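You operate a simulated robot arm through the tools that you are given. There is no shell and no other tool. Be economical: measure what you need, move in short steps, check, and stop when the job is done.

You run a simulated robot arm. Do the job below in one go: nothing can be reset, and whatever is moved stays where it is left.

## Task
Shut down plate 3 and unplug it.
Fine: both knobs off, then the switch, then the mains plug into the black plug cup; red probe back in the rack.

It is judged by the outcome, as a careful person would: the job done as asked, and still so three seconds after it is handed in. It fails if anything else is knocked over, pushed out of place, dropped, spilled or broken.

## Robot
A 6-joint arm with a two-finger parallel gripper, fixed in place. Base frame: the origin is at the foot of the arm, x ahead of it, y to its left, z up; the work surface is at about z = 904. Lengths are in mm, angles in rad, forces in N, time in s.
With the tool pointing down near the work surface it reaches from about 440 to 860 mm from the base axis. Its first joint turns from -2.007 to 2.007 rad. Payload 4.2 kg.
Tool frame: the origin (TCP) lies between the finger pads and is the grasp point; the fingertips stand 23 mm ahead of it; z points along the fingers, y is the line along which they close. The gripper opens to 94 mm. The fingers are 38 mm wide and 10 mm thick; the gripper's body (54 by 96 mm) begins 39 mm behind the TCP.
Orientation is told as [roll, pitch, yaw] about the base's x, y, z axes, in that order, counted from this pose: with the fingers straight down and closing along the base's y, the tool's x points along the base's -x, its y along +y and its z along -z.

## Interface
- The arm moves only by the tool jog_arm. Its argument "steps" is one flat list of numbers, 7 for each row, row after row: the shift along the tool's x, y, z in units of 50 mm (1.0 is 50 mm), then the turn, a rotation vector about the tool's x, y, z in units of 8 degrees (1.0 is 8 degrees), then the finger opening in mm, from 0 to 94. In form: [x, y, z, ax, ay, az, jaw, x, y, z, ax, ay, az, jaw, ...]. A call has 1 to 8 rows; each row shifts and turns the commanded pose from where the row before left it, along the tool's axes as they then stand. A call with a number of a shift or a turn outside -1 to 1 is refused whole. Each row takes 0.2 s and may step no farther than 50 mm and 0.15 rad from the row before; otherwise, or with a gripper value out of range, the whole call is refused. Where a pose cannot be reached the arm comes as near as it can. A force on the tool above 90 N (or 10 N above the force at the start of the call, whichever is more), or a blocked arm, ends the call early, and 0.2 s more pass. The fingers move at their own pace (about 108 mm/s each) and stop on an object; they squeeze with about 38 N. The grip force told is the motor's: it shows also when the fingers shut on nothing. Time passes only in rows, and 0.2 s behind the last, so rows that do not move let the fingers close. The reply holds the time, the measured pose of the TCP, the force on the tool along the base axes, the opening and the grip force, in the units named above and with some noise.
- Cameras (640 x 400 px; columns grow to the right, rows downward): "scene" is fixed at [393.7, -664.7, 1691.9]; the picture's right is [0.93, -0.37, 0.00], its down [-0.29, -0.74, -0.60] and it looks along [0.22, 0.56, -0.80] (base axes); focal length 214 px, centre (320, 200). "wrist" rides on the gripper at [86, 16, -74] in the tool frame; the picture's right is [-0.18, 0.98, 0.00], its down [-0.58, -0.11, -0.81] and it looks along [-0.79, -0.15, 0.59] (tool axes); focal length 243 px, centre (320, 200). There is no depth. A picture from a camera that has moved, and an enlarged one, comes with that camera's place and axes in the base frame and with its lens. The place of the scene camera against the robot may be out by one fixed shift of up to 18 mm in any direction.
- grab_frame(camera): a new picture of that camera. It takes no simulated time.
- lift_body(by): slides the trunk up (or, below 0, down) by that many mm; the arm rides with it, the base frame stays. It gives what a move gives, with no picture.
- zoom(camera, box): a new picture of the part [left, top, right, bottom] of that camera's present view, enlarged. It takes no simulated time.
- hand_in(): hands the job in; it is judged then, once.

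Go step by step. Nothing tells you positions but the pictures and the camera data: compare them with the known pose of the tool, close in by small moves and look again before you grip or let go. The budget is 120 turns and 84 pictures, counting those below and the enlarged ones. Unless the task says otherwise, let go and move clear before handing in, and close with one line.

The tools are called after "Call:" as name(argument=value, ...) on one line, values as JSON. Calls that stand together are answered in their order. jog_arm: Moves the arm, as the interface text tells. Its arguments: {"type":"object","properties":{"steps":{"type":"array","items":{"type":"number"}}},"required":["steps"]} The other tools are called the same way: lift_body (by) slides the trunk up or down; grab_frame (camera) takes a picture; zoom (camera, box) takes an enlarged picture of a part of a camera's view; hand_in () hands the job in.

At the start:

```text
clock: 0.0
ee_pos: [490.8, -352.0, 1471.7]
orientation: [-0.001, 0.0, 0.001]
wrist_force: [-1.3, 0.1, 0.0]
grip_width: 94.3
grip_force: 0.0
trunk travel left (down, up): [-860.0, 130.0]
```

scene: 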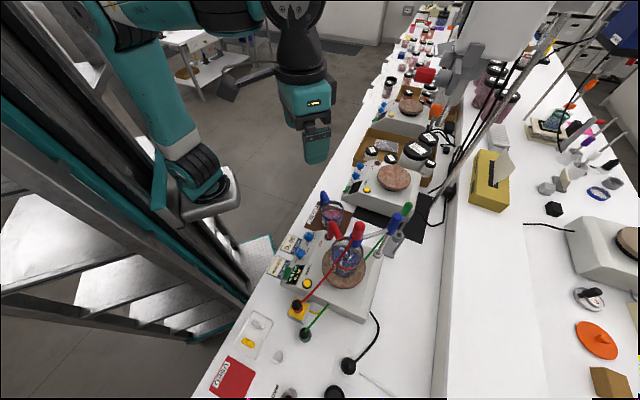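
wrist: 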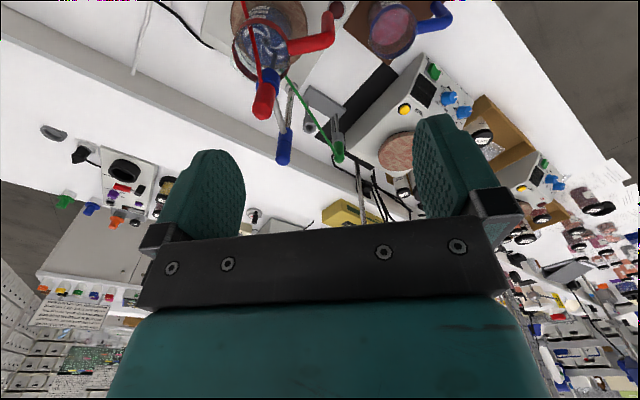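

I see a bench with several hotplates; the nearest has a flask, with red and green probes. I'll zoom in to identify plate 3, knobs, switch, plug and cup.

Call:
zoom(camera="scene", box=[220, 180, 440, 400])

Call:
zoom(camera="scene", box=[320, 60, 480, 230])

```text
1.82 times, centred on (330, 290) of scene
camera zoom: at [393.7, -664.7, 1691.9], right [0.93, -0.37, 0.0], down [-0.29, -0.74, -0.6], along [0.22, 0.56, -0.8], focal length 390 px, centre (302, 36)
```

zoom: 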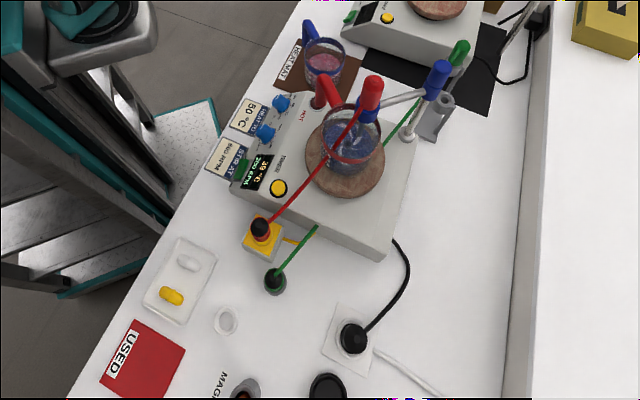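

```text
2.35 times, centred on (400, 145) of scene
camera zoom: at [393.7, -664.7, 1691.9], right [0.93, -0.37, 0.0], down [-0.29, -0.74, -0.6], along [0.22, 0.56, -0.8], focal length 505 px, centre (132, 329)
```

zoom: 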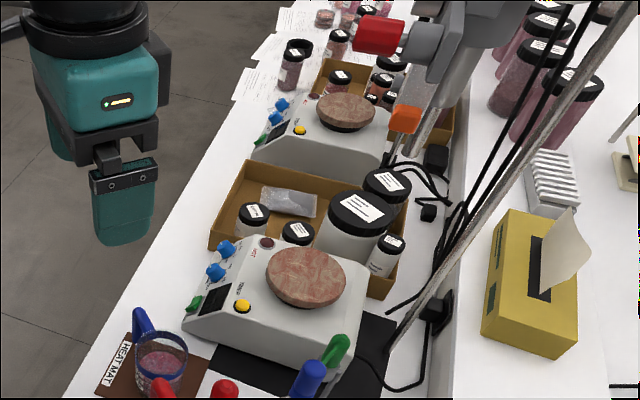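

The nearest plate, with the beaker, is at about (590,-420) and the bench edge runs about 40° in the base frame. I'll turn the wrist to face the bench and look closer.

Call:
jog_arm(steps=[0, 0, 0, 0, 0, 1, 94, 0, 0, 0, 0, 0, 1, 94, 0, 0, 0, 0, 0, 1, 94, 0, 0, 0, 0, 0, 1, 94, 0, 0, 0, 0, 0, 1, 94, 0, 0, 0, 0, 0, 1, 94, 0, 0, 0, 0, 0, 0.25, 94])

Call:
grab_frame(camera="wrist")

```text
clock: 1.6
ee_pos: [490.8, -352.7, 1471.6]
orientation: [0.001, 0.0, -0.875]
wrist_force: [0.0, 0.2, -0.3]
grip_width: 94.1
grip_force: 0.1
trunk travel left (down, up): [-860.0, 130.0]
```

```text
79 pictures are left
camera wrist: at [446.5, -276.3, 1546.7], right [0.87, 0.49, 0.0], down [0.29, -0.52, 0.81], along [0.39, -0.7, -0.59], focal length 243 px, centre (320, 200)
```

wrist: 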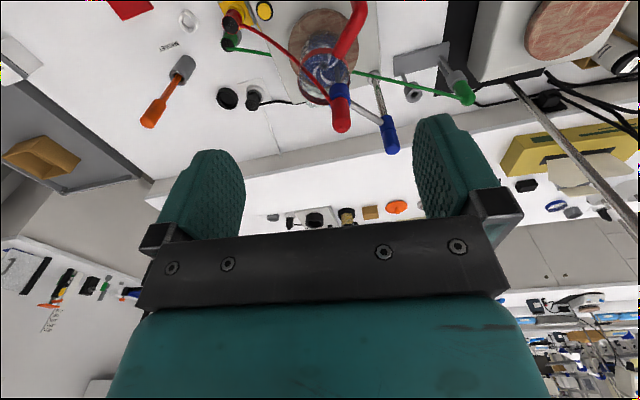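

Call:
jog_arm(steps=[0.6, 0, 0, 0, 1, 0, 94, 0.6, 0, 0, 0, 1, 0, 94, 0, 0, 0, 0, 1, 0, 94, 0, 0, 0, 0, 1, 0, 94, 0, 0, 0, 0, 1, 0, 94])

Call:
grab_frame(camera="wrist")

```text
clock: 2.4
ee_pos: [456.1, -310.3, 1473.1]
orientation: [-0.001, 0.366, -0.876]
wrist_force: [8.6, 0.9, -29.2]
grip_width: 94.0
grip_force: 0.0
out of reach, approached as far as the arm can: row 4
trunk travel left (down, up): [-860.0, 130.0]
stopped in row 4: the force on the tool passed its limit (the readings are from after the stop); the commanded pose is now the measured one
```

```text
78 pictures are left
camera wrist: at [432.5, -258.9, 1574.4], right [0.87, 0.5, -0.07], down [0.45, -0.71, 0.55], along [0.22, -0.5, -0.84], focal length 243 px, centre (320, 200)
```

wrist: 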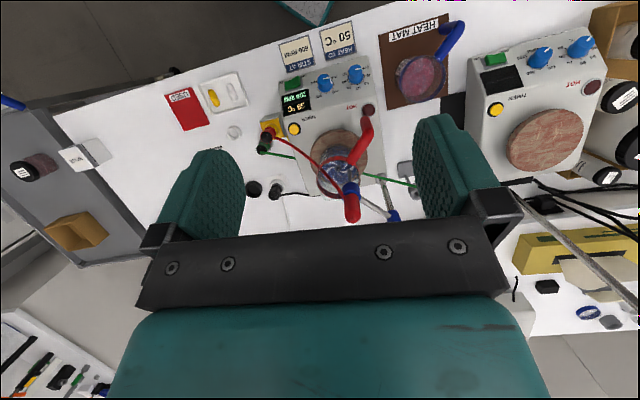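

Call:
zoom(camera="wrist", box=[230, 20, 430, 145])

Call:
zoom(camera="wrist", box=[230, 110, 430, 235])

Call:
zoom(camera="wrist", box=[430, 0, 640, 135])

```text
3.20 times, centred on (330, 82) of wrist
camera zoom: at [432.5, -258.9, 1574.4], right [0.87, 0.5, -0.07], down [0.45, -0.71, 0.55], along [0.22, -0.5, -0.84], focal length 776 px, centre (288, 576)
```

zoom: 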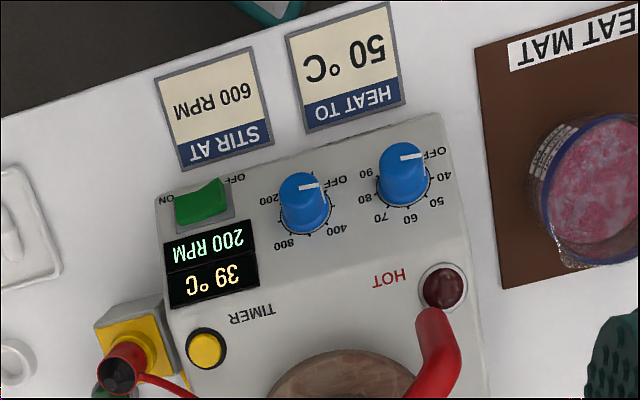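

```text
3.20 times, centred on (330, 172) of wrist
camera zoom: at [432.5, -258.9, 1574.4], right [0.87, 0.5, -0.07], down [0.45, -0.71, 0.55], along [0.22, -0.5, -0.84], focal length 776 px, centre (288, 288)
```

zoom: 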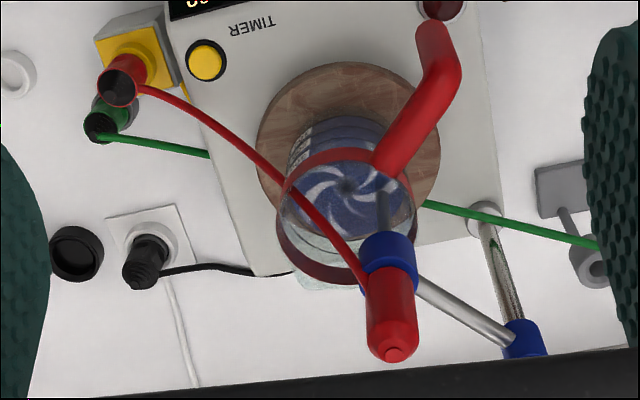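

```text
2.96 times, centred on (535, 68) of wrist
camera zoom: at [432.5, -258.9, 1574.4], right [0.87, 0.5, -0.07], down [0.45, -0.71, 0.55], along [0.22, -0.5, -0.84], focal length 719 px, centre (-317, 593)
```

zoom: 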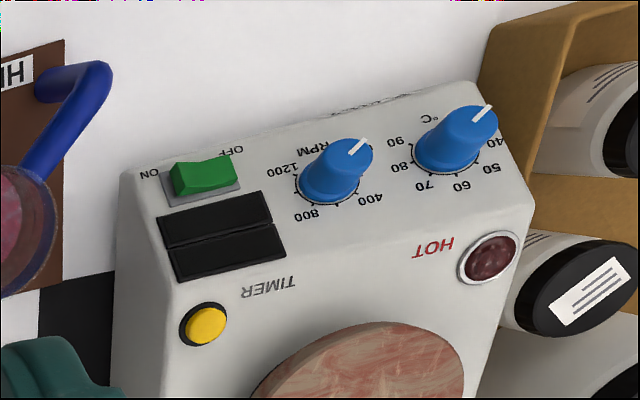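

Call:
zoom(camera="wrist", box=[275, 55, 385, 124])

Call:
zoom(camera="scene", box=[260, 200, 420, 300])

Call:
zoom(camera="scene", box=[220, 290, 396, 400])

```text
5.80 times, centred on (330, 90) of wrist
camera zoom: at [432.5, -258.9, 1574.4], right [0.87, 0.5, -0.07], down [0.45, -0.71, 0.55], along [0.22, -0.5, -0.84], focal length 1406 px, centre (262, 841)
```

zoom: 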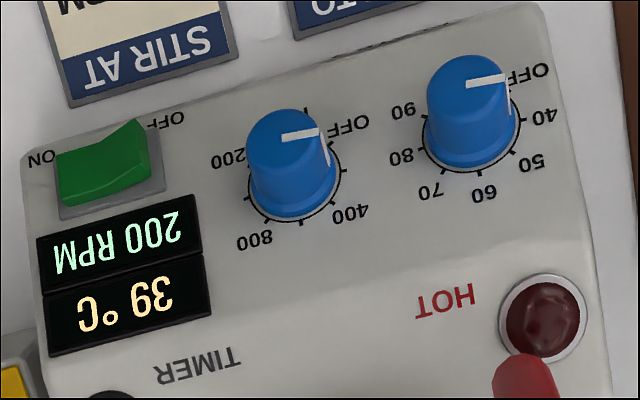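

```text
4.00 times, centred on (340, 250) of scene
camera zoom: at [393.7, -664.7, 1691.9], right [0.93, -0.37, 0.0], down [-0.29, -0.74, -0.6], along [0.22, 0.56, -0.8], focal length 858 px, centre (240, 0)
```

zoom: 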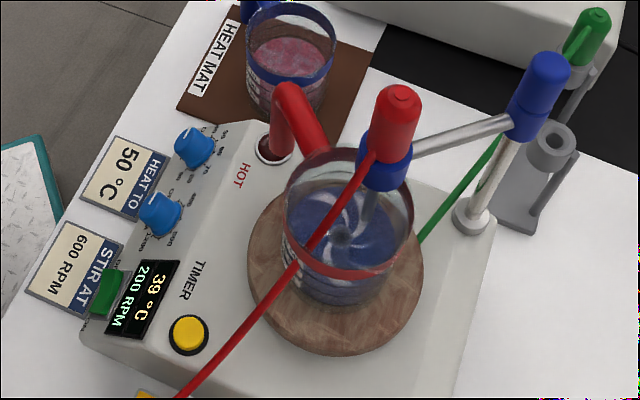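

```text
3.64 times, centred on (308, 345) of scene
camera zoom: at [393.7, -664.7, 1691.9], right [0.93, -0.37, 0.0], down [-0.29, -0.74, -0.6], along [0.22, 0.56, -0.8], focal length 780 px, centre (364, -327)
```

zoom: 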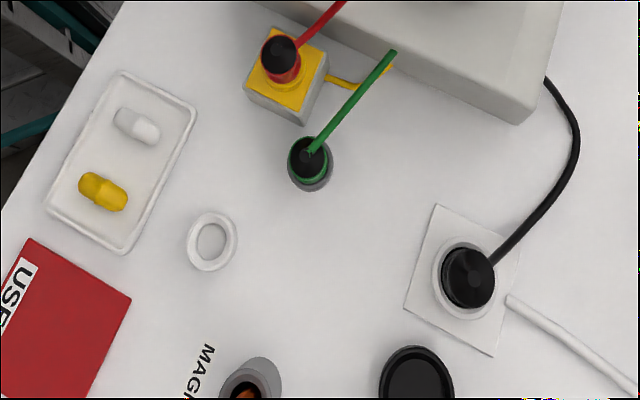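

Near plate is the running one (third in the row): stir knob about 200, heat knob just past OFF, switch ON, plug in the white socket, cup beside it, rack is the grey stand with an empty ring. I'll lower the trunk for a closer, second viewpoint.

Call:
lift_body(by=-250)

Call:
grab_frame(camera="wrist")

```text
clock: 5.0
ee_pos: [455.3, -312.3, 1222.3]
orientation: [-0.001, 0.367, -0.873]
wrist_force: [14.2, 5.7, -46.2]
grip_width: 94.0
grip_force: 0.2
trunk travel left (down, up): [-610.0, 380.0]
```

```text
71 pictures are left
camera wrist: at [433.0, -259.7, 1324.0], right [0.86, 0.5, -0.07], down [0.45, -0.71, 0.54], along [0.22, -0.5, -0.84], focal length 243 px, centre (320, 200)
```

wrist: 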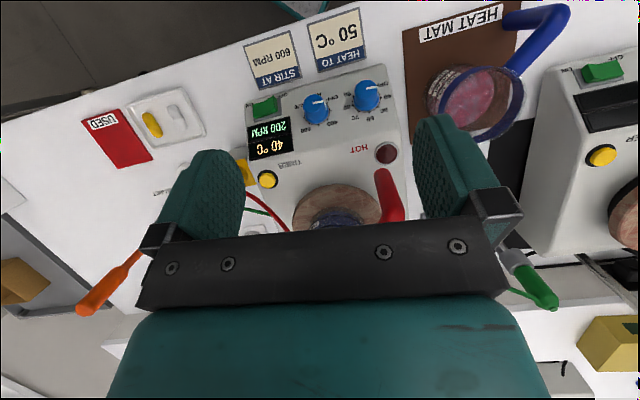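

Call:
zoom(camera="wrist", box=[236, 60, 396, 160])

```text
4.00 times, centred on (316, 110) of wrist
camera zoom: at [433.0, -259.7, 1324.0], right [0.86, 0.5, -0.07], down [0.45, -0.71, 0.54], along [0.22, -0.5, -0.84], focal length 970 px, centre (336, 560)
```

zoom: 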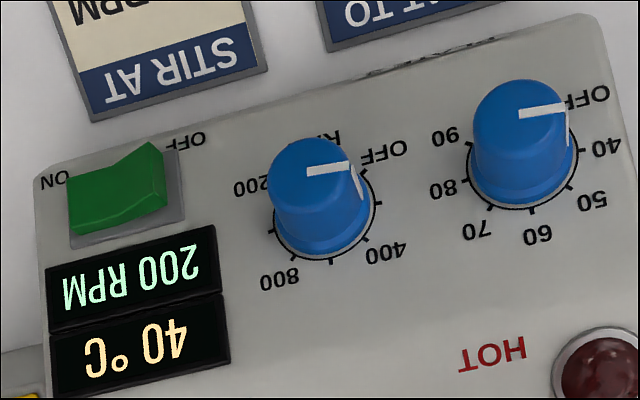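

Stereo gives the stir knob near (440,-332,~995) and the heat knob about 69 mm to its right along the bench, with the panel leaning toward the robot. I'll untilt and back off for an oblique view to fix the panel slope.

Call:
jog_arm(steps=[0, 0, 0, 0, -0.9, 0, 94, 0, 0, 0, 0, -0.9, 0, 94, 0, 0, 0, 0, -0.83, 0, 94, 0.8, 0, 0, 0, 0, 0, 94, 0.8, 0, 0, 0, 0, 0, 94])

Call:
grab_frame(camera="wrist")

```text
clock: 6.2
ee_pos: [409.2, -259.5, 1222.1]
orientation: [0.002, 0.003, -0.874]
wrist_force: [-0.4, -0.1, 0.1]
grip_width: 94.0
grip_force: 0.1
out of reach, approached as far as the arm can: row 5
trunk travel left (down, up): [-610.0, 380.0]
```

```text
69 pictures are left
camera wrist: at [367.2, -183.5, 1297.6], right [0.87, 0.49, 0.0], down [0.29, -0.52, 0.8], along [0.39, -0.7, -0.6], focal length 243 px, centre (320, 200)
```

wrist: 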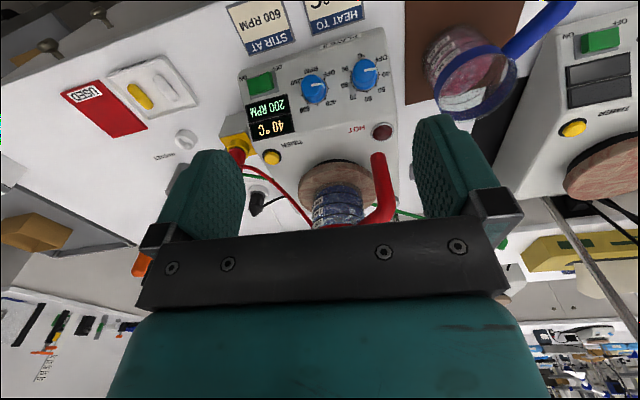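

Call:
zoom(camera="wrist", box=[232, 20, 408, 130])

Call:
zoom(camera="scene", box=[262, 210, 342, 300])

```text
3.64 times, centred on (320, 75) of wrist
camera zoom: at [367.2, -183.5, 1297.6], right [0.87, 0.49, 0.0], down [0.29, -0.52, 0.8], along [0.39, -0.7, -0.6], focal length 882 px, centre (320, 654)
```

zoom: 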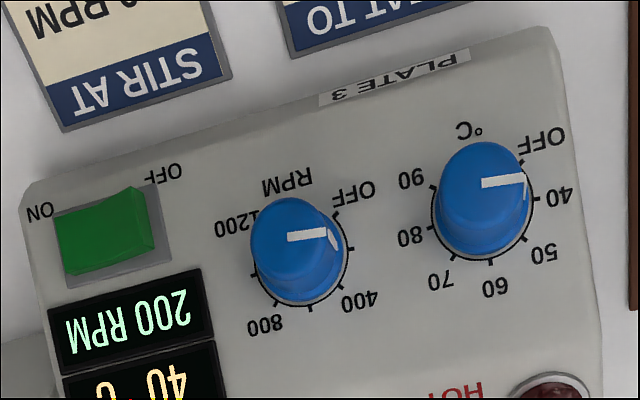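

```text
4.44 times, centred on (302, 255) of scene
camera zoom: at [393.7, -664.7, 1691.9], right [0.93, -0.37, 0.0], down [-0.29, -0.74, -0.6], along [0.22, 0.56, -0.8], focal length 953 px, centre (400, -44)
```

zoom: 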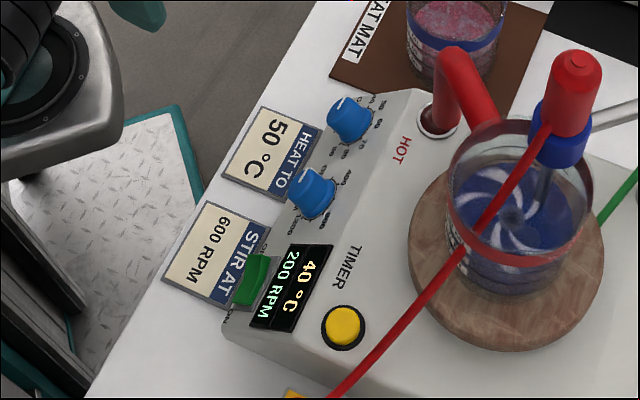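

The label reads PLATE 3, and both pointers sit about 45° clockwise of OFF. The knob axes lean about 45° toward the robot; stir top is at (438,-333,990), heat top at (486,-284,991), plate yaw about -44°. I'll bring the tool above the stir knob and tilt it to match.

Call:
jog_arm(steps=[0, 0, 0, 0, 0, -0.75, 60, -0.7, -0.32, 0, 0, 0, 0, 60, -0.73, -0.32, 0, 0, 0, 0, 60, 0, 0, 0, 0, -1, 0, 60, 0, 0, 0, 0, -1, 0, 60, 0, 0, 0, 0, -1, 0, 60, 0, 0, 0, 0, -1, 0, 60, 0, 0, 0, 0, -1, 0, 60])

```text
clock: 8.0
ee_pos: [460.9, -367.1, 1223.0]
orientation: [0.002, -0.697, -0.825]
wrist_force: [0.1, -0.3, -0.2]
grip_width: 60.5
grip_force: 0.0
out of reach, approached as far as the arm can: row 1, 7, 8
trunk travel left (down, up): [-610.0, 380.0]
```

Call:
lift_body(by=250)

Call:
jog_arm(steps=[0.6, 0, 0.75, 0, 0, 0, 60, 0.6, 0, 0.75, 0, 0, 0, 60, 0.6, 0, 0.75, 0, 0, 0, 60, 0.6, 0, 0.75, 0, 0, 0, 60, 0.6, 0, 0.75, 0, 0, 0, 60, 0, 0, 0, 0, 0, -0.3, 60, 0, 0, 0, 0, -0.6, 0, 60])

```text
clock: 10.6
ee_pos: [462.0, -367.1, 1474.5]
orientation: [0.004, -0.695, -0.824]
wrist_force: [-0.6, 0.4, 0.0]
grip_width: 60.0
grip_force: 0.2
trunk travel left (down, up): [-860.0, 130.0]
```

```text
clock: 12.2
ee_pos: [470.8, -376.2, 1237.7]
orientation: [-0.033, -0.776, -0.769]
wrist_force: [-0.4, -0.2, 0.5]
grip_width: 59.8
grip_force: 0.1
out of reach, approached as far as the arm can: row 7
trunk travel left (down, up): [-860.0, 130.0]
```

Call:
jog_arm(steps=[0.703, 0, 0.711, -0.236, 0, 0, 60, 0.703, 0, 0.711, 0, 0, 0, 60, 0.35, 0, -0.35, 0, 0, 0, 60, 0.35, 0, -0.35, 0, 0, 0, 60])

```text
clock: 13.2
ee_pos: [480.5, -393.0, 1141.0]
orientation: [0.0, -0.777, -0.767]
wrist_force: [-0.5, -0.1, -0.6]
grip_width: 60.0
grip_force: 0.0
out of reach, approached as far as the arm can: row 1, 2, 3, 4
trunk travel left (down, up): [-860.0, 130.0]
```

Call:
jog_arm(steps=[-0.7, 0, -0.711, 0, 0, 0, 60, -0.7, 0, -0.711, 0, 0, 0, 60, -0.7, 0, -0.711, 0, 0, 0, 60, -0.7, 0, -0.711, 0, 0, 0, 60, -0.7, 0, -0.711, 0, 0, 0, 60, -0.7, 0, -0.711, 0, 0, 0, 60, -0.7, 0, -0.711, 0, 0, 0, 60, -0.7, 0, -0.711, 0, 0, 0, 60])

Call:
jog_arm(steps=[-0.7, 0, -0.711, 0, 0, 0, 60, -0.7, 0, -0.711, 0, 0, 0, 60, 0.35, 0, -0.35, 0, 0, 0, 60, 0.35, 0, -0.35, 0, 0, 0, 60, 0.35, 0, -0.35, 0, 0, 0, 60, 0.35, 0, -0.35, 0, 0, 0, 60])

```text
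clock: 15.0
ee_pos: [479.6, -395.4, 1539.0]
orientation: [0.001, -0.777, -0.768]
wrist_force: [-0.1, 0.3, -0.6]
grip_width: 60.0
grip_force: 0.1
trunk travel left (down, up): [-860.0, 130.0]
```

```text
clock: 16.4
ee_pos: [409.4, -324.5, 1639.6]
orientation: [0.0, -0.777, -0.77]
wrist_force: [-0.1, 0.2, 0.0]
grip_width: 60.2
grip_force: 0.0
trunk travel left (down, up): [-860.0, 130.0]
```

Higher on the arm the tilted pose is reachable. I'll line up over the stir knob and lower the trunk to hover.

Call:
jog_arm(steps=[-0.34, 0.27, 0.34, 0, 0, 0, 60, 0, 0, 0, 0, 0, 0, 60])

Call:
lift_body(by=-575)

Call:
grab_frame(camera="wrist")

Call:
grab_frame(camera="scene")

```text
clock: 17.0
ee_pos: [435.4, -331.5, 1638.6]
orientation: [0.0, -0.777, -0.768]
wrist_force: [0.4, 0.1, 1.1]
grip_width: 60.2
grip_force: 0.1
trunk travel left (down, up): [-860.0, 130.0]
```

```text
refused: -575 is not a number from -400 to 400
```

```text
66 pictures are left
camera wrist: at [363.7, -241.0, 1632.1], right [0.78, 0.62, 0.13], down [-0.18, 0.03, 0.98], along [0.6, -0.79, 0.13], focal length 243 px, centre (320, 200)
```

wrist: 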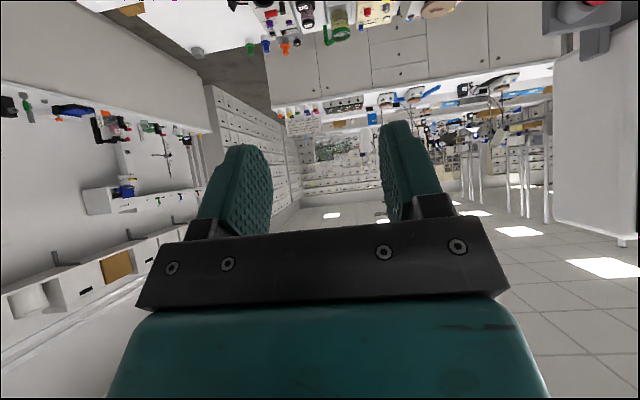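

```text
65 pictures are left
```

scene: 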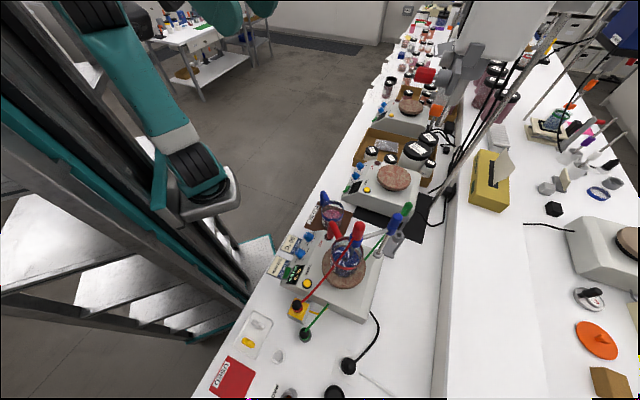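

Call:
lift_body(by=-400)

Call:
grab_frame(camera="scene")

```text
clock: 20.8
ee_pos: [434.2, -331.0, 1238.3]
orientation: [-0.001, -0.777, -0.768]
wrist_force: [-0.4, 0.2, -0.2]
grip_width: 59.9
grip_force: 0.1
trunk travel left (down, up): [-460.0, 530.0]
```

```text
64 pictures are left
```

scene: 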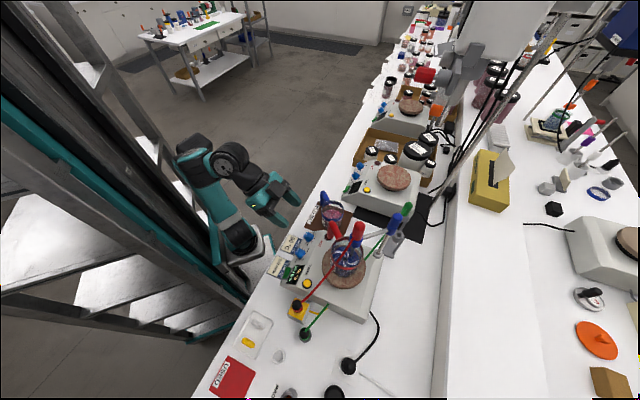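

Call:
lift_body(by=-165)

Call:
grab_frame(camera="wrist")

Call:
zoom(camera="scene", box=[220, 180, 380, 300])

```text
clock: 22.7
ee_pos: [433.6, -331.0, 1073.0]
orientation: [0.002, -0.776, -0.767]
wrist_force: [-0.1, -0.2, 0.0]
grip_width: 59.8
grip_force: 0.0
trunk travel left (down, up): [-295.0, 695.0]
```

```text
63 pictures are left
camera wrist: at [363.7, -241.0, 1067.1], right [0.78, 0.62, 0.13], down [-0.18, 0.03, 0.98], along [0.6, -0.79, 0.13], focal length 243 px, centre (320, 200)
```

wrist: 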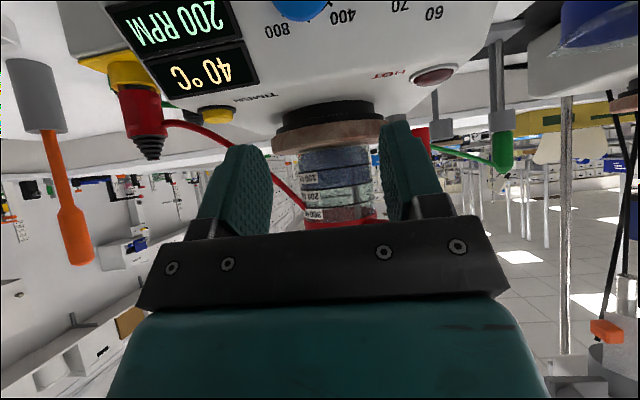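

```text
3.33 times, centred on (300, 240) of scene
camera zoom: at [393.7, -664.7, 1691.9], right [0.93, -0.37, 0.0], down [-0.29, -0.74, -0.6], along [0.22, 0.56, -0.8], focal length 715 px, centre (387, 67)
```

zoom: 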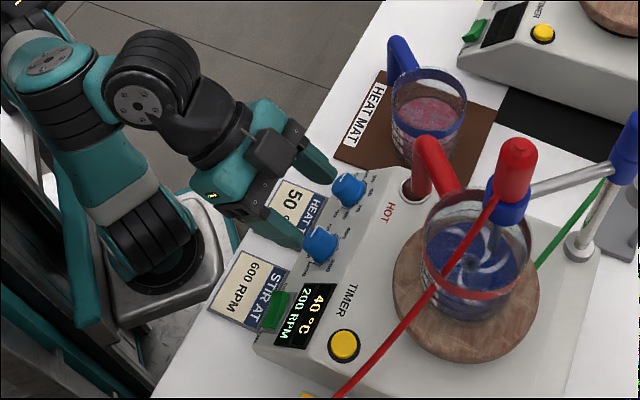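

Call:
lift_body(by=-55)

Call:
grab_frame(camera="wrist")

Call:
zoom(camera="scene", box=[260, 200, 340, 260])

```text
clock: 23.7
ee_pos: [434.8, -330.7, 1018.4]
orientation: [0.001, -0.777, -0.768]
wrist_force: [-0.4, 0.2, 0.6]
grip_width: 60.0
grip_force: 0.2
trunk travel left (down, up): [-240.0, 750.0]
```

```text
61 pictures are left
camera wrist: at [363.7, -241.0, 1012.0], right [0.78, 0.62, 0.13], down [-0.18, 0.03, 0.98], along [0.6, -0.79, 0.13], focal length 243 px, centre (320, 200)
```

wrist: 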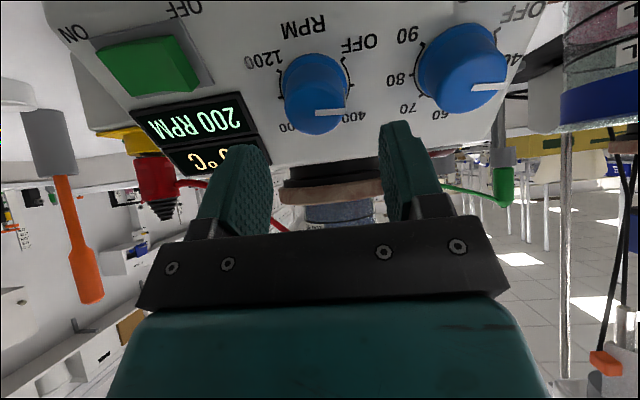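

```text
6.67 times, centred on (300, 230) of scene
camera zoom: at [393.7, -664.7, 1691.9], right [0.93, -0.37, 0.0], down [-0.29, -0.74, -0.6], along [0.22, 0.56, -0.8], focal length 1430 px, centre (453, 0)
```

zoom: 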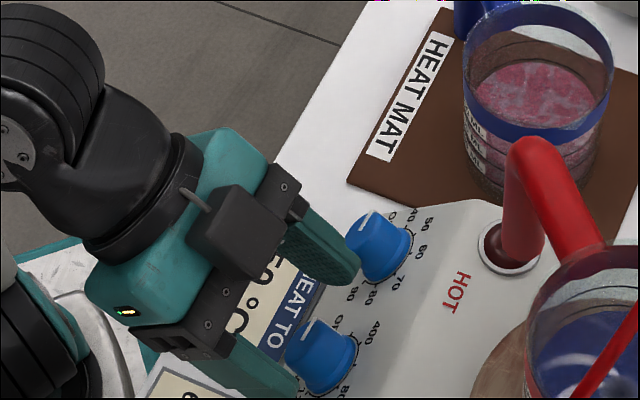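

Call:
jog_arm(steps=[0.18, 0, 0.16, 0, 0, 0, 60, 0.18, 0, 0.16, 0, 0, 0, 60])

Call:
grab_frame(camera="wrist")

Call:
zoom(camera="scene", box=[260, 200, 340, 260])

```text
clock: 24.3
ee_pos: [432.6, -338.5, 1004.1]
orientation: [0.004, -0.773, -0.768]
wrist_force: [0.2, -0.1, 1.3]
grip_width: 60.1
grip_force: 0.0
out of reach, approached as far as the arm can: row 1, 2
trunk travel left (down, up): [-240.0, 750.0]
```

```text
59 pictures are left
camera wrist: at [360.9, -248.5, 997.6], right [0.78, 0.62, 0.13], down [-0.18, 0.02, 0.98], along [0.6, -0.79, 0.13], focal length 243 px, centre (320, 200)
```

wrist: 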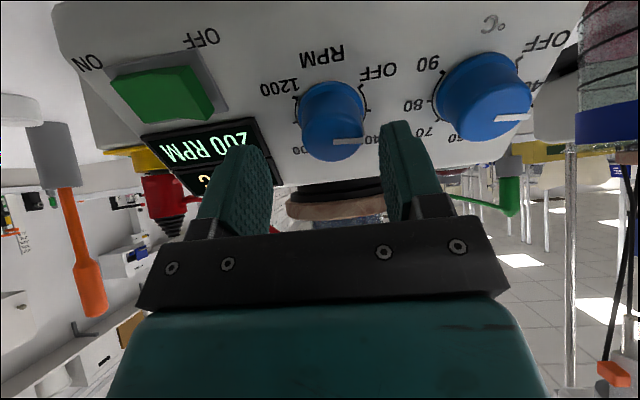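

```text
6.67 times, centred on (300, 230) of scene
camera zoom: at [393.7, -664.7, 1691.9], right [0.93, -0.37, 0.0], down [-0.29, -0.74, -0.6], along [0.22, 0.56, -0.8], focal length 1430 px, centre (453, 0)
```

zoom: 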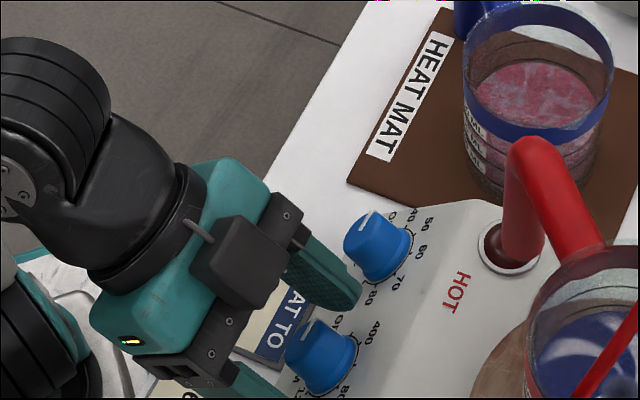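

The arm is at its reach limit here and drifted sideways 7 mm; I'll raise the arm relative to the trunk and lower the trunk instead.

Call:
jog_arm(steps=[-0.7, 0.08, -0.713, 0, 0, 0, 60, -0.7, 0.08, -0.713, 0, 0, 0, 60])

Call:
lift_body(by=-95)

Call:
grab_frame(camera="wrist")

```text
clock: 24.9
ee_pos: [444.5, -329.5, 1051.3]
orientation: [-0.001, -0.777, -0.772]
wrist_force: [1.2, -0.8, -0.3]
grip_width: 60.2
grip_force: 0.0
out of reach, approached as far as the arm can: row 1, 2
trunk travel left (down, up): [-240.0, 750.0]
```

```text
clock: 25.9
ee_pos: [442.7, -325.0, 980.0]
orientation: [-0.018, -0.809, -0.758]
wrist_force: [-11.3, 13.0, 13.0]
grip_width: 60.3
grip_force: 0.2
trunk travel left (down, up): [-160.0, 830.0]
stopped: the force on the tool passed its limit (the readings are from after the stop); the commanded pose is now the measured one
```

```text
57 pictures are left
camera wrist: at [372.3, -234.1, 969.3], right [0.78, 0.62, 0.12], down [-0.2, 0.06, 0.98], along [0.6, -0.78, 0.17], focal length 243 px, centre (320, 200)
```

wrist: 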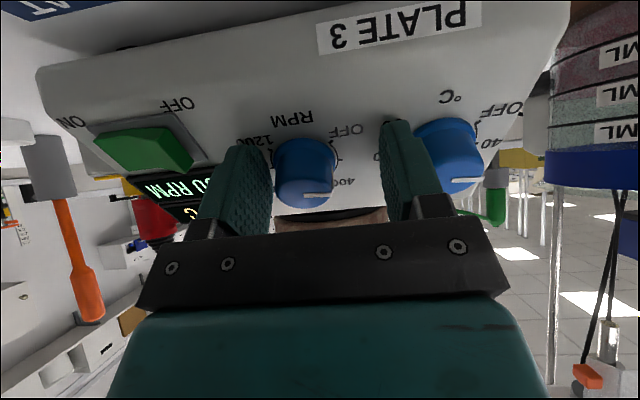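

The fingertips touched the panel; I'll ease off and check.

Call:
lift_body(by=7)

Call:
grab_frame(camera="wrist")

Call:
zoom(camera="scene", box=[260, 200, 340, 260])

```text
clock: 26.4
ee_pos: [444.5, -326.2, 985.2]
orientation: [-0.012, -0.805, -0.761]
wrist_force: [1.0, -0.8, 0.3]
grip_width: 60.0
grip_force: 0.0
trunk travel left (down, up): [-167.0, 823.0]
```

```text
56 pictures are left
camera wrist: at [373.8, -236.3, 975.3], right [0.78, 0.62, 0.12], down [-0.2, 0.05, 0.98], along [0.6, -0.78, 0.16], focal length 243 px, centre (320, 200)
```

wrist: 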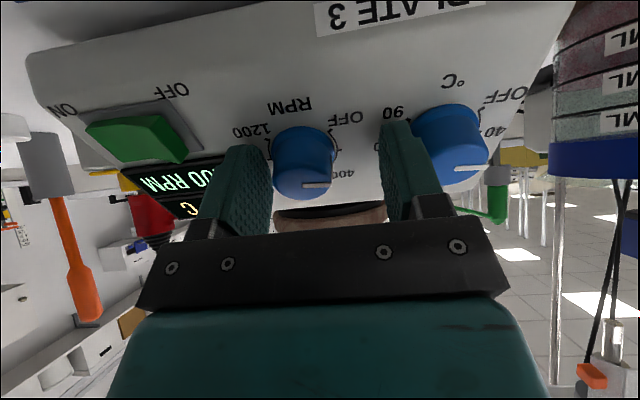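

```text
6.67 times, centred on (300, 230) of scene
camera zoom: at [393.7, -664.7, 1691.9], right [0.93, -0.37, 0.0], down [-0.29, -0.74, -0.6], along [0.22, 0.56, -0.8], focal length 1430 px, centre (453, 0)
```

zoom: 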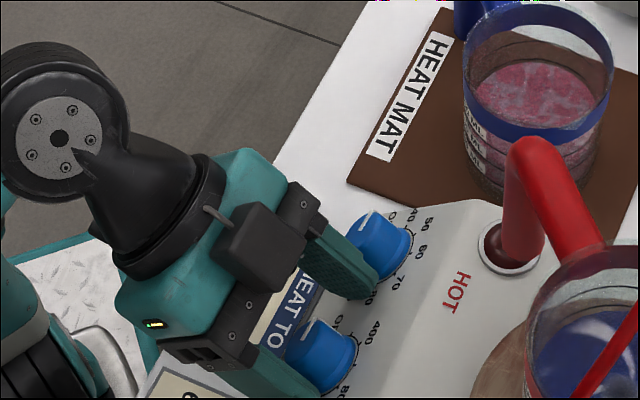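

Knob top is at the TCP depth but about 9 mm to tool −y. Shift, then check.

Call:
jog_arm(steps=[0, -0.18, 0, 0, 0, 0, 50, 0, 0, 0, 0, 0, 0, 45])

Call:
grab_frame(camera="wrist")

```text
clock: 27.0
ee_pos: [438.5, -331.8, 985.0]
orientation: [-0.015, -0.811, -0.76]
wrist_force: [0.7, 0.2, 0.2]
grip_width: 44.9
grip_force: 0.1
trunk travel left (down, up): [-167.0, 823.0]
```

```text
54 pictures are left
camera wrist: at [367.3, -242.4, 973.8], right [0.78, 0.62, 0.12], down [-0.2, 0.06, 0.98], along [0.6, -0.78, 0.17], focal length 243 px, centre (320, 200)
```

wrist: 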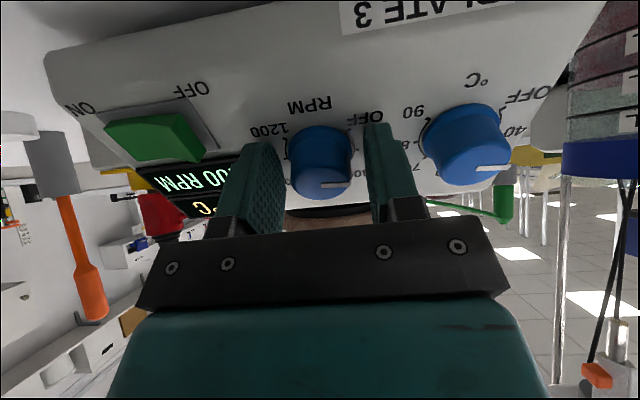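

Call:
jog_arm(steps=[0, 0, 0, 0, 0, 0, 15, 0, 0, 0, 0, 0, 0, 15, 0, 0, 0, 0, 0, -1, 15, 0, 0, 0, 0, 0, -1, 15])

Call:
grab_frame(camera="wrist")

Call:
zoom(camera="scene", box=[260, 200, 340, 260])

```text
clock: 28.0
ee_pos: [438.0, -332.0, 984.9]
orientation: [-0.294, -0.763, -0.369]
wrist_force: [-13.5, -10.4, 4.8]
grip_width: 29.4
grip_force: 45.1
trunk travel left (down, up): [-167.0, 823.0]
```

```text
53 pictures are left
camera wrist: at [349.2, -260.0, 973.5], right [0.65, 0.76, -0.08], down [-0.08, 0.17, 0.98], along [0.76, -0.63, 0.17], focal length 243 px, centre (320, 200)
```

wrist: 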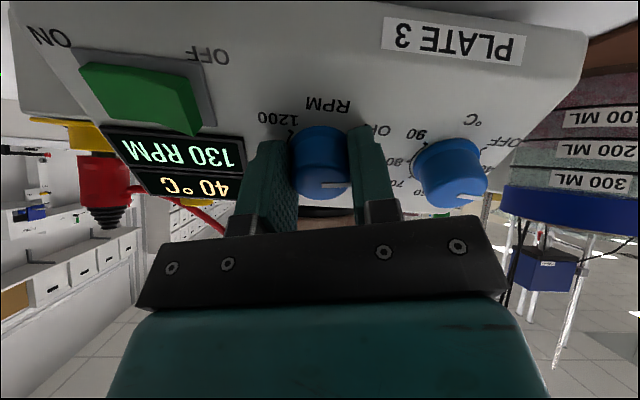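

```text
6.67 times, centred on (300, 230) of scene
camera zoom: at [393.7, -664.7, 1691.9], right [0.93, -0.37, 0.0], down [-0.29, -0.74, -0.6], along [0.22, 0.56, -0.8], focal length 1430 px, centre (453, 0)
```

zoom: 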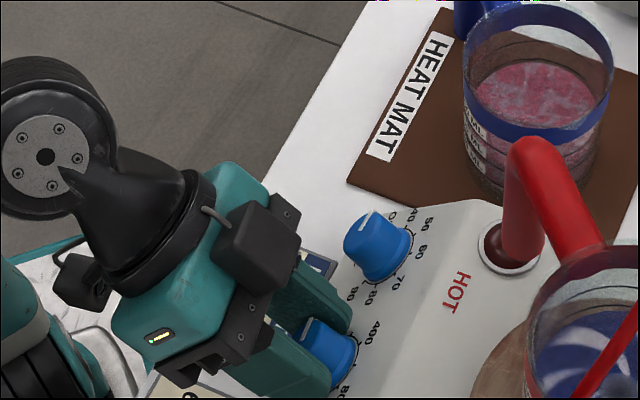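

Stir fell from 200 to 130 RPM in 16°, so it needs about 30° more.

Call:
jog_arm(steps=[0, 0, 0, 0, 0, -1, 15, 0, 0, 0, 0, 0, -1, 15, 0, 0, 0, 0, 0, -1, 15, 0, 0, 0, 0, 0, -0.9, 15, 0, 0, 0, 0, 0, 0, 15])

Call:
zoom(camera="wrist", box=[0, 0, 640, 260])

```text
clock: 29.2
ee_pos: [438.4, -333.0, 984.5]
orientation: [-0.662, -0.506, 0.231]
wrist_force: [-18.8, -28.1, 14.6]
grip_width: 29.5
grip_force: 45.7
trunk travel left (down, up): [-167.0, 823.0]
```

```text
1.00 times, centred on (320, 130) of wrist
camera zoom: at [327.2, -300.5, 986.5], right [0.26, 0.86, -0.44], down [0.07, 0.44, 0.9], along [0.96, -0.27, 0.06], focal length 243 px, centre (320, 270)
```

zoom: 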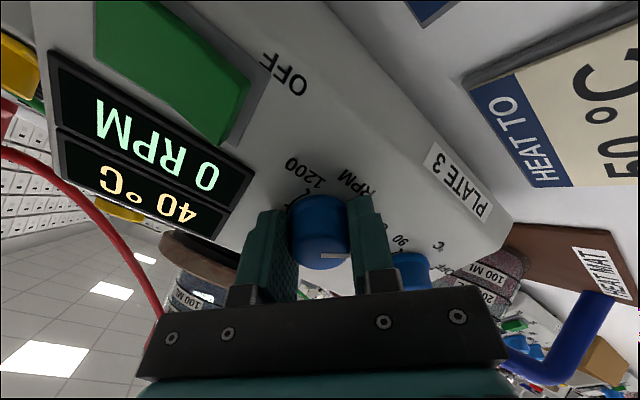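

Display reads 0 RPM. I'll open, rotate back in place, lift with the trunk and go over to the heat knob.

Call:
jog_arm(steps=[0, 0, 0, 0, 0, 0, 50, 0, 0, 0, 0, 0, 1, 50, 0, 0, 0, 0, 0, 1, 50, 0, 0, 0, 0, 0, 1, 50, 0, 0, 0, 0, 0, 1, 50, 0, 0, 0, 0, 0, 1, 50, 0, 0, 0, 0, 0, 0.9, 50])

Call:
lift_body(by=50)

Call:
jog_arm(steps=[0, 0.69, 0, 0, 0, 0, 50, 0, 0.69, 0, 0, 0, 0, 50, 0, 0, 0, 0, 0, 0, 50])

Call:
grab_frame(camera="wrist")

```text
clock: 30.8
ee_pos: [438.4, -332.7, 984.3]
orientation: [-0.012, -0.808, -0.762]
wrist_force: [-0.2, 0.4, -0.2]
grip_width: 50.1
grip_force: 0.2
trunk travel left (down, up): [-167.0, 823.0]
```

```text
clock: 31.8
ee_pos: [438.6, -332.8, 1033.6]
orientation: [-0.016, -0.809, -0.759]
wrist_force: [0.6, 0.1, 0.3]
grip_width: 50.0
grip_force: 0.0
trunk travel left (down, up): [-217.0, 773.0]
```

```text
clock: 32.5
ee_pos: [468.7, -296.7, 1045.1]
orientation: [0.018, -0.801, -0.763]
wrist_force: [-0.3, 0.1, 0.3]
grip_width: 49.9
grip_force: 0.1
out of reach, approached as far as the arm can: row 1, 2
trunk travel left (down, up): [-217.0, 773.0]
```

```text
50 pictures are left
camera wrist: at [396.6, -207.0, 1035.7], right [0.76, 0.63, 0.14], down [-0.21, 0.03, 0.98], along [0.61, -0.78, 0.16], focal length 243 px, centre (320, 200)
```

wrist: 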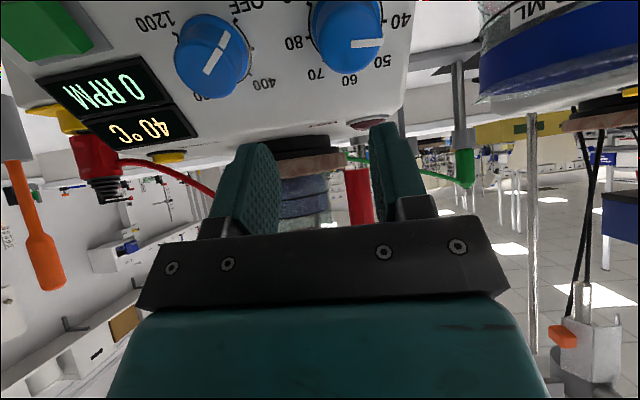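

Call:
jog_arm(steps=[0, 0.2, 0, 0, 0, 0, 50, 0, 0.26, 0, 0, 0, 0, 50, 0, 0, 0, 0, 0, 0, 50])

```text
clock: 33.4
ee_pos: [485.3, -280.8, 1047.0]
orientation: [-0.015, -0.805, -0.763]
wrist_force: [-0.6, -0.4, -1.1]
grip_width: 49.9
grip_force: 0.0
out of reach, approached as far as the arm can: row 2
trunk travel left (down, up): [-217.0, 773.0]
```

Call:
lift_body(by=-45)

Call:
grab_frame(camera="wrist")

```text
clock: 34.2
ee_pos: [484.0, -279.4, 1001.6]
orientation: [-0.016, -0.806, -0.759]
wrist_force: [0.3, 0.3, 0.0]
grip_width: 50.1
grip_force: 0.1
trunk travel left (down, up): [-172.0, 818.0]
```

```text
49 pictures are left
camera wrist: at [414.1, -189.2, 992.4], right [0.78, 0.62, 0.12], down [-0.2, 0.05, 0.98], along [0.6, -0.79, 0.16], focal length 243 px, centre (320, 200)
```

wrist: 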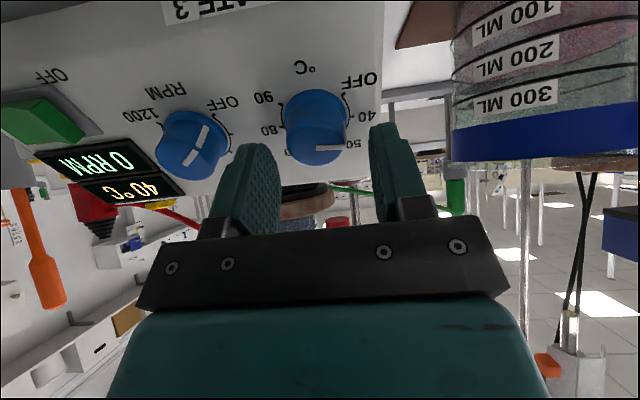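

Call:
lift_body(by=-15)

Call:
grab_frame(camera="wrist")

```text
clock: 34.9
ee_pos: [484.7, -279.4, 986.8]
orientation: [-0.014, -0.805, -0.759]
wrist_force: [-0.5, -0.1, -0.1]
grip_width: 50.1
grip_force: 0.1
trunk travel left (down, up): [-157.0, 833.0]
```

```text
48 pictures are left
camera wrist: at [414.1, -189.2, 977.4], right [0.78, 0.62, 0.12], down [-0.2, 0.05, 0.98], along [0.6, -0.79, 0.16], focal length 243 px, centre (320, 200)
```

wrist: 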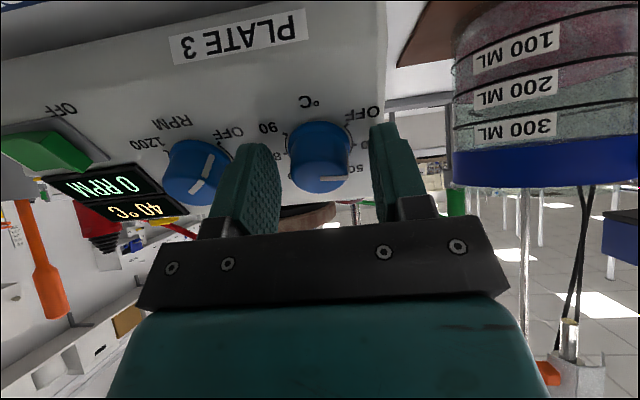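

Call:
jog_arm(steps=[0, 0, 0, 0, 0, 0, 15, 0, 0, 0, 0, 0, 0, 15, 0, 0, 0, 0, 0, -1, 15, 0, 0, 0, 0, 0, -1, 15, 0, 0, 0, 0, 0, -1, 15, 0, 0, 0, 0, 0, -1, 15, 0, 0, 0, 0, 0, -1, 15, 0, 0, 0, 0, 0, -0.9, 15])

Call:
grab_frame(camera="wrist")

```text
clock: 36.6
ee_pos: [483.1, -282.3, 988.9]
orientation: [-0.658, -0.503, 0.226]
wrist_force: [-16.1, -36.9, 14.7]
grip_width: 29.4
grip_force: 45.0
trunk travel left (down, up): [-157.0, 833.0]
```

```text
47 pictures are left
camera wrist: at [372.7, -248.3, 990.3], right [0.26, 0.86, -0.44], down [0.07, 0.43, 0.9], along [0.96, -0.27, 0.05], focal length 243 px, centre (320, 200)
```

wrist: 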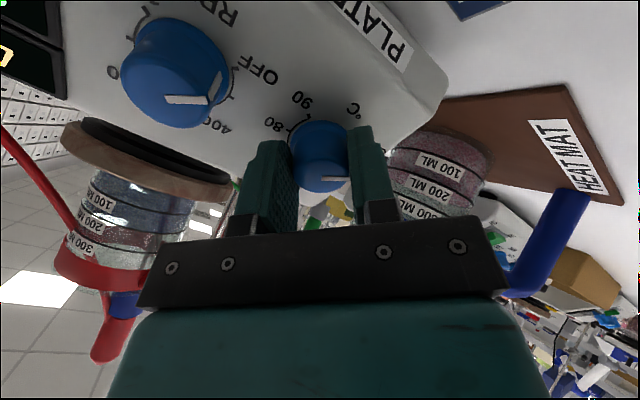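

Call:
jog_arm(steps=[0, 0, 0, 0, 0, 0, 50, 0, 0, 0, 0, 0, 1, 50, 0, 0, 0, 0, 0, 1, 50, 0, 0, 0, 0, 0, 1, 50, 0, 0, 0, 0, 0, 1, 50, 0, 0, 0, 0, 0, 1, 50, 0, 0, 0, 0, 0, 0.9, 50])

Call:
lift_body(by=70)

Call:
zoom(camera="scene", box=[270, 210, 340, 300])

Call:
zoom(camera="wrist", box=[50, 0, 450, 200])

```text
clock: 38.2
ee_pos: [484.7, -281.3, 987.4]
orientation: [-0.012, -0.803, -0.765]
wrist_force: [0.1, 0.2, -0.1]
grip_width: 49.9
grip_force: 0.1
trunk travel left (down, up): [-157.0, 833.0]
```

```text
clock: 39.3
ee_pos: [485.5, -279.8, 1057.2]
orientation: [-0.013, -0.804, -0.76]
wrist_force: [-0.2, 0.8, -0.6]
grip_width: 50.2
grip_force: 0.1
trunk travel left (down, up): [-227.0, 763.0]
```

```text
4.44 times, centred on (305, 255) of scene
camera zoom: at [393.7, -664.7, 1691.9], right [0.93, -0.37, 0.0], down [-0.29, -0.74, -0.6], along [0.22, 0.56, -0.8], focal length 953 px, centre (387, -44)
```

zoom: 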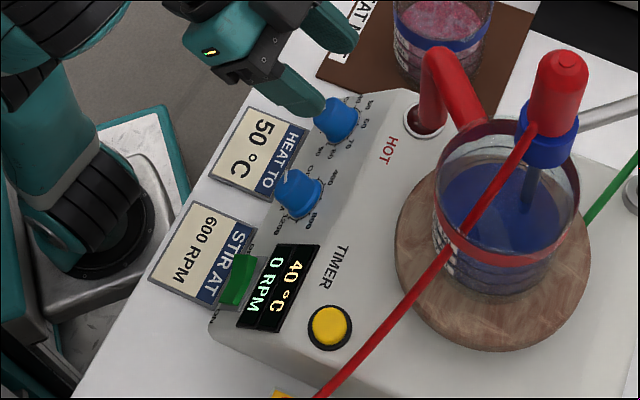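

```text
1.60 times, centred on (250, 100) of wrist
camera zoom: at [414.5, -189.8, 1047.4], right [0.78, 0.62, 0.12], down [-0.2, 0.05, 0.98], along [0.6, -0.79, 0.16], focal length 388 px, centre (432, 360)
```

zoom: 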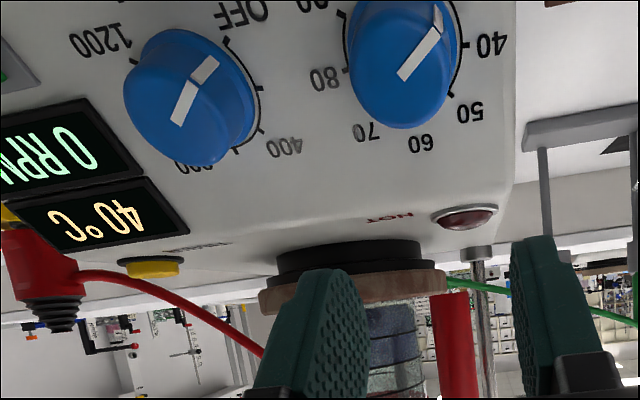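

Both knobs are turned; stir reads 0. I'll raise, straighten the tool, and move above the switch, checking the heat pointer on the way.

Call:
lift_body(by=100)

Call:
jog_arm(steps=[0, 0, 0, 0, 1, 0, 30, 0, 0, 0, 0, 1, 0, 10, 0, 0, 0, 0, 1, 0, 0, 0, 0, 0, 0, 1, 0, 0, 0, 0, 0, 0, 1, 0, 0, 0, 0, 0, 0, 0.75, 0, 0, 0, 0, 0, 0, 0, 0, 0])

Call:
grab_frame(camera="wrist")

```text
clock: 40.7
ee_pos: [486.0, -280.3, 1157.9]
orientation: [-0.013, -0.804, -0.761]
wrist_force: [-0.8, 0.9, 0.7]
grip_width: 49.9
grip_force: 0.0
trunk travel left (down, up): [-327.0, 663.0]
```

```text
clock: 41.8
ee_pos: [485.6, -280.7, 1135.4]
orientation: [0.0, -0.276, -0.792]
wrist_force: [16.6, 3.0, -8.3]
grip_width: 0.0
grip_force: 38.1
out of reach, approached as far as the arm can: row 1, 4, 5
trunk travel left (down, up): [-327.0, 663.0]
stopped in row 5: the force on the tool passed its limit (the readings are from after the stop); the commanded pose is now the measured one
```

```text
44 pictures are left
camera wrist: at [424.1, -195.7, 1185.0], right [0.82, 0.56, 0.05], down [0.16, -0.32, 0.93], along [0.54, -0.76, -0.35], focal length 243 px, centre (320, 200)
```

wrist: 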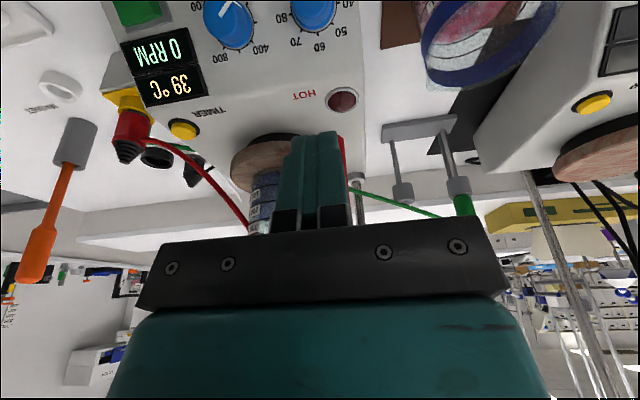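

Call:
lift_body(by=250)

Call:
jog_arm(steps=[0.27, 0, 0.96, 0, 0, 0, 0, 0.27, 0, 0.96, 0, 0, 0, 0, 0.27, 0, 0.96, 0, 0, 0, 0, 0.27, 0, 0.96, 0, 0, 0, 0, 0, 0, 0, 0, 1, 0, 0, 0, 0, 0, 0, 0.97, 0, 0, 0, 0, 0, 0, 0, -0.1, 0])

Call:
zoom(camera="wrist", box=[120, 0, 440, 160])

```text
clock: 44.4
ee_pos: [484.6, -280.5, 1385.3]
orientation: [-0.001, -0.273, -0.791]
wrist_force: [31.2, 10.2, -16.5]
grip_width: 0.0
grip_force: 38.5
trunk travel left (down, up): [-577.0, 413.0]
```

```text
clock: 46.0
ee_pos: [503.6, -275.6, 1237.8]
orientation: [0.034, -0.183, -0.774]
wrist_force: [-0.5, 0.6, -0.2]
grip_width: 0.0
grip_force: 37.8
out of reach, approached as far as the arm can: row 3, 4, 5, 6
trunk travel left (down, up): [-577.0, 413.0]
```

```text
2.00 times, centred on (280, 80) of wrist
camera zoom: at [442.7, -198.2, 1296.4], right [0.81, 0.58, 0.07], down [0.21, -0.4, 0.89], along [0.54, -0.71, -0.44], focal length 485 px, centre (400, 440)
```

zoom: 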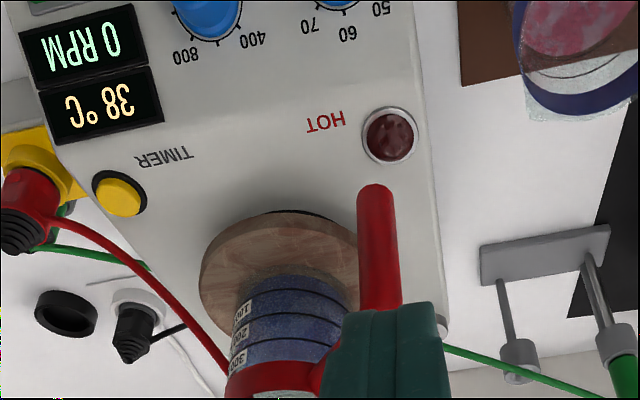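

The temperature reading is falling, so the heat is off. I'll move toward the switch along the bench at safe height and straighten further.

Call:
jog_arm(steps=[0, -0.8, 0, 0, 0, 0, 0, 0, -0.8, 0, 0, 0, 0, 0, 0.18, 0, 0.98, 0, 0, 0, 0, 0, 0, 0, -0.24, 0, 0, 0, 0, 0, 0, 0, 0.6, 0, 0, 0, 0, 0, 0, 0.6, 0, 0])

```text
clock: 47.4
ee_pos: [447.7, -332.6, 1184.1]
orientation: [0.07, -0.033, -0.766]
wrist_force: [-0.3, 1.0, -0.4]
grip_width: 0.3
grip_force: 38.3
out of reach, approached as far as the arm can: row 1, 3
trunk travel left (down, up): [-577.0, 413.0]
```

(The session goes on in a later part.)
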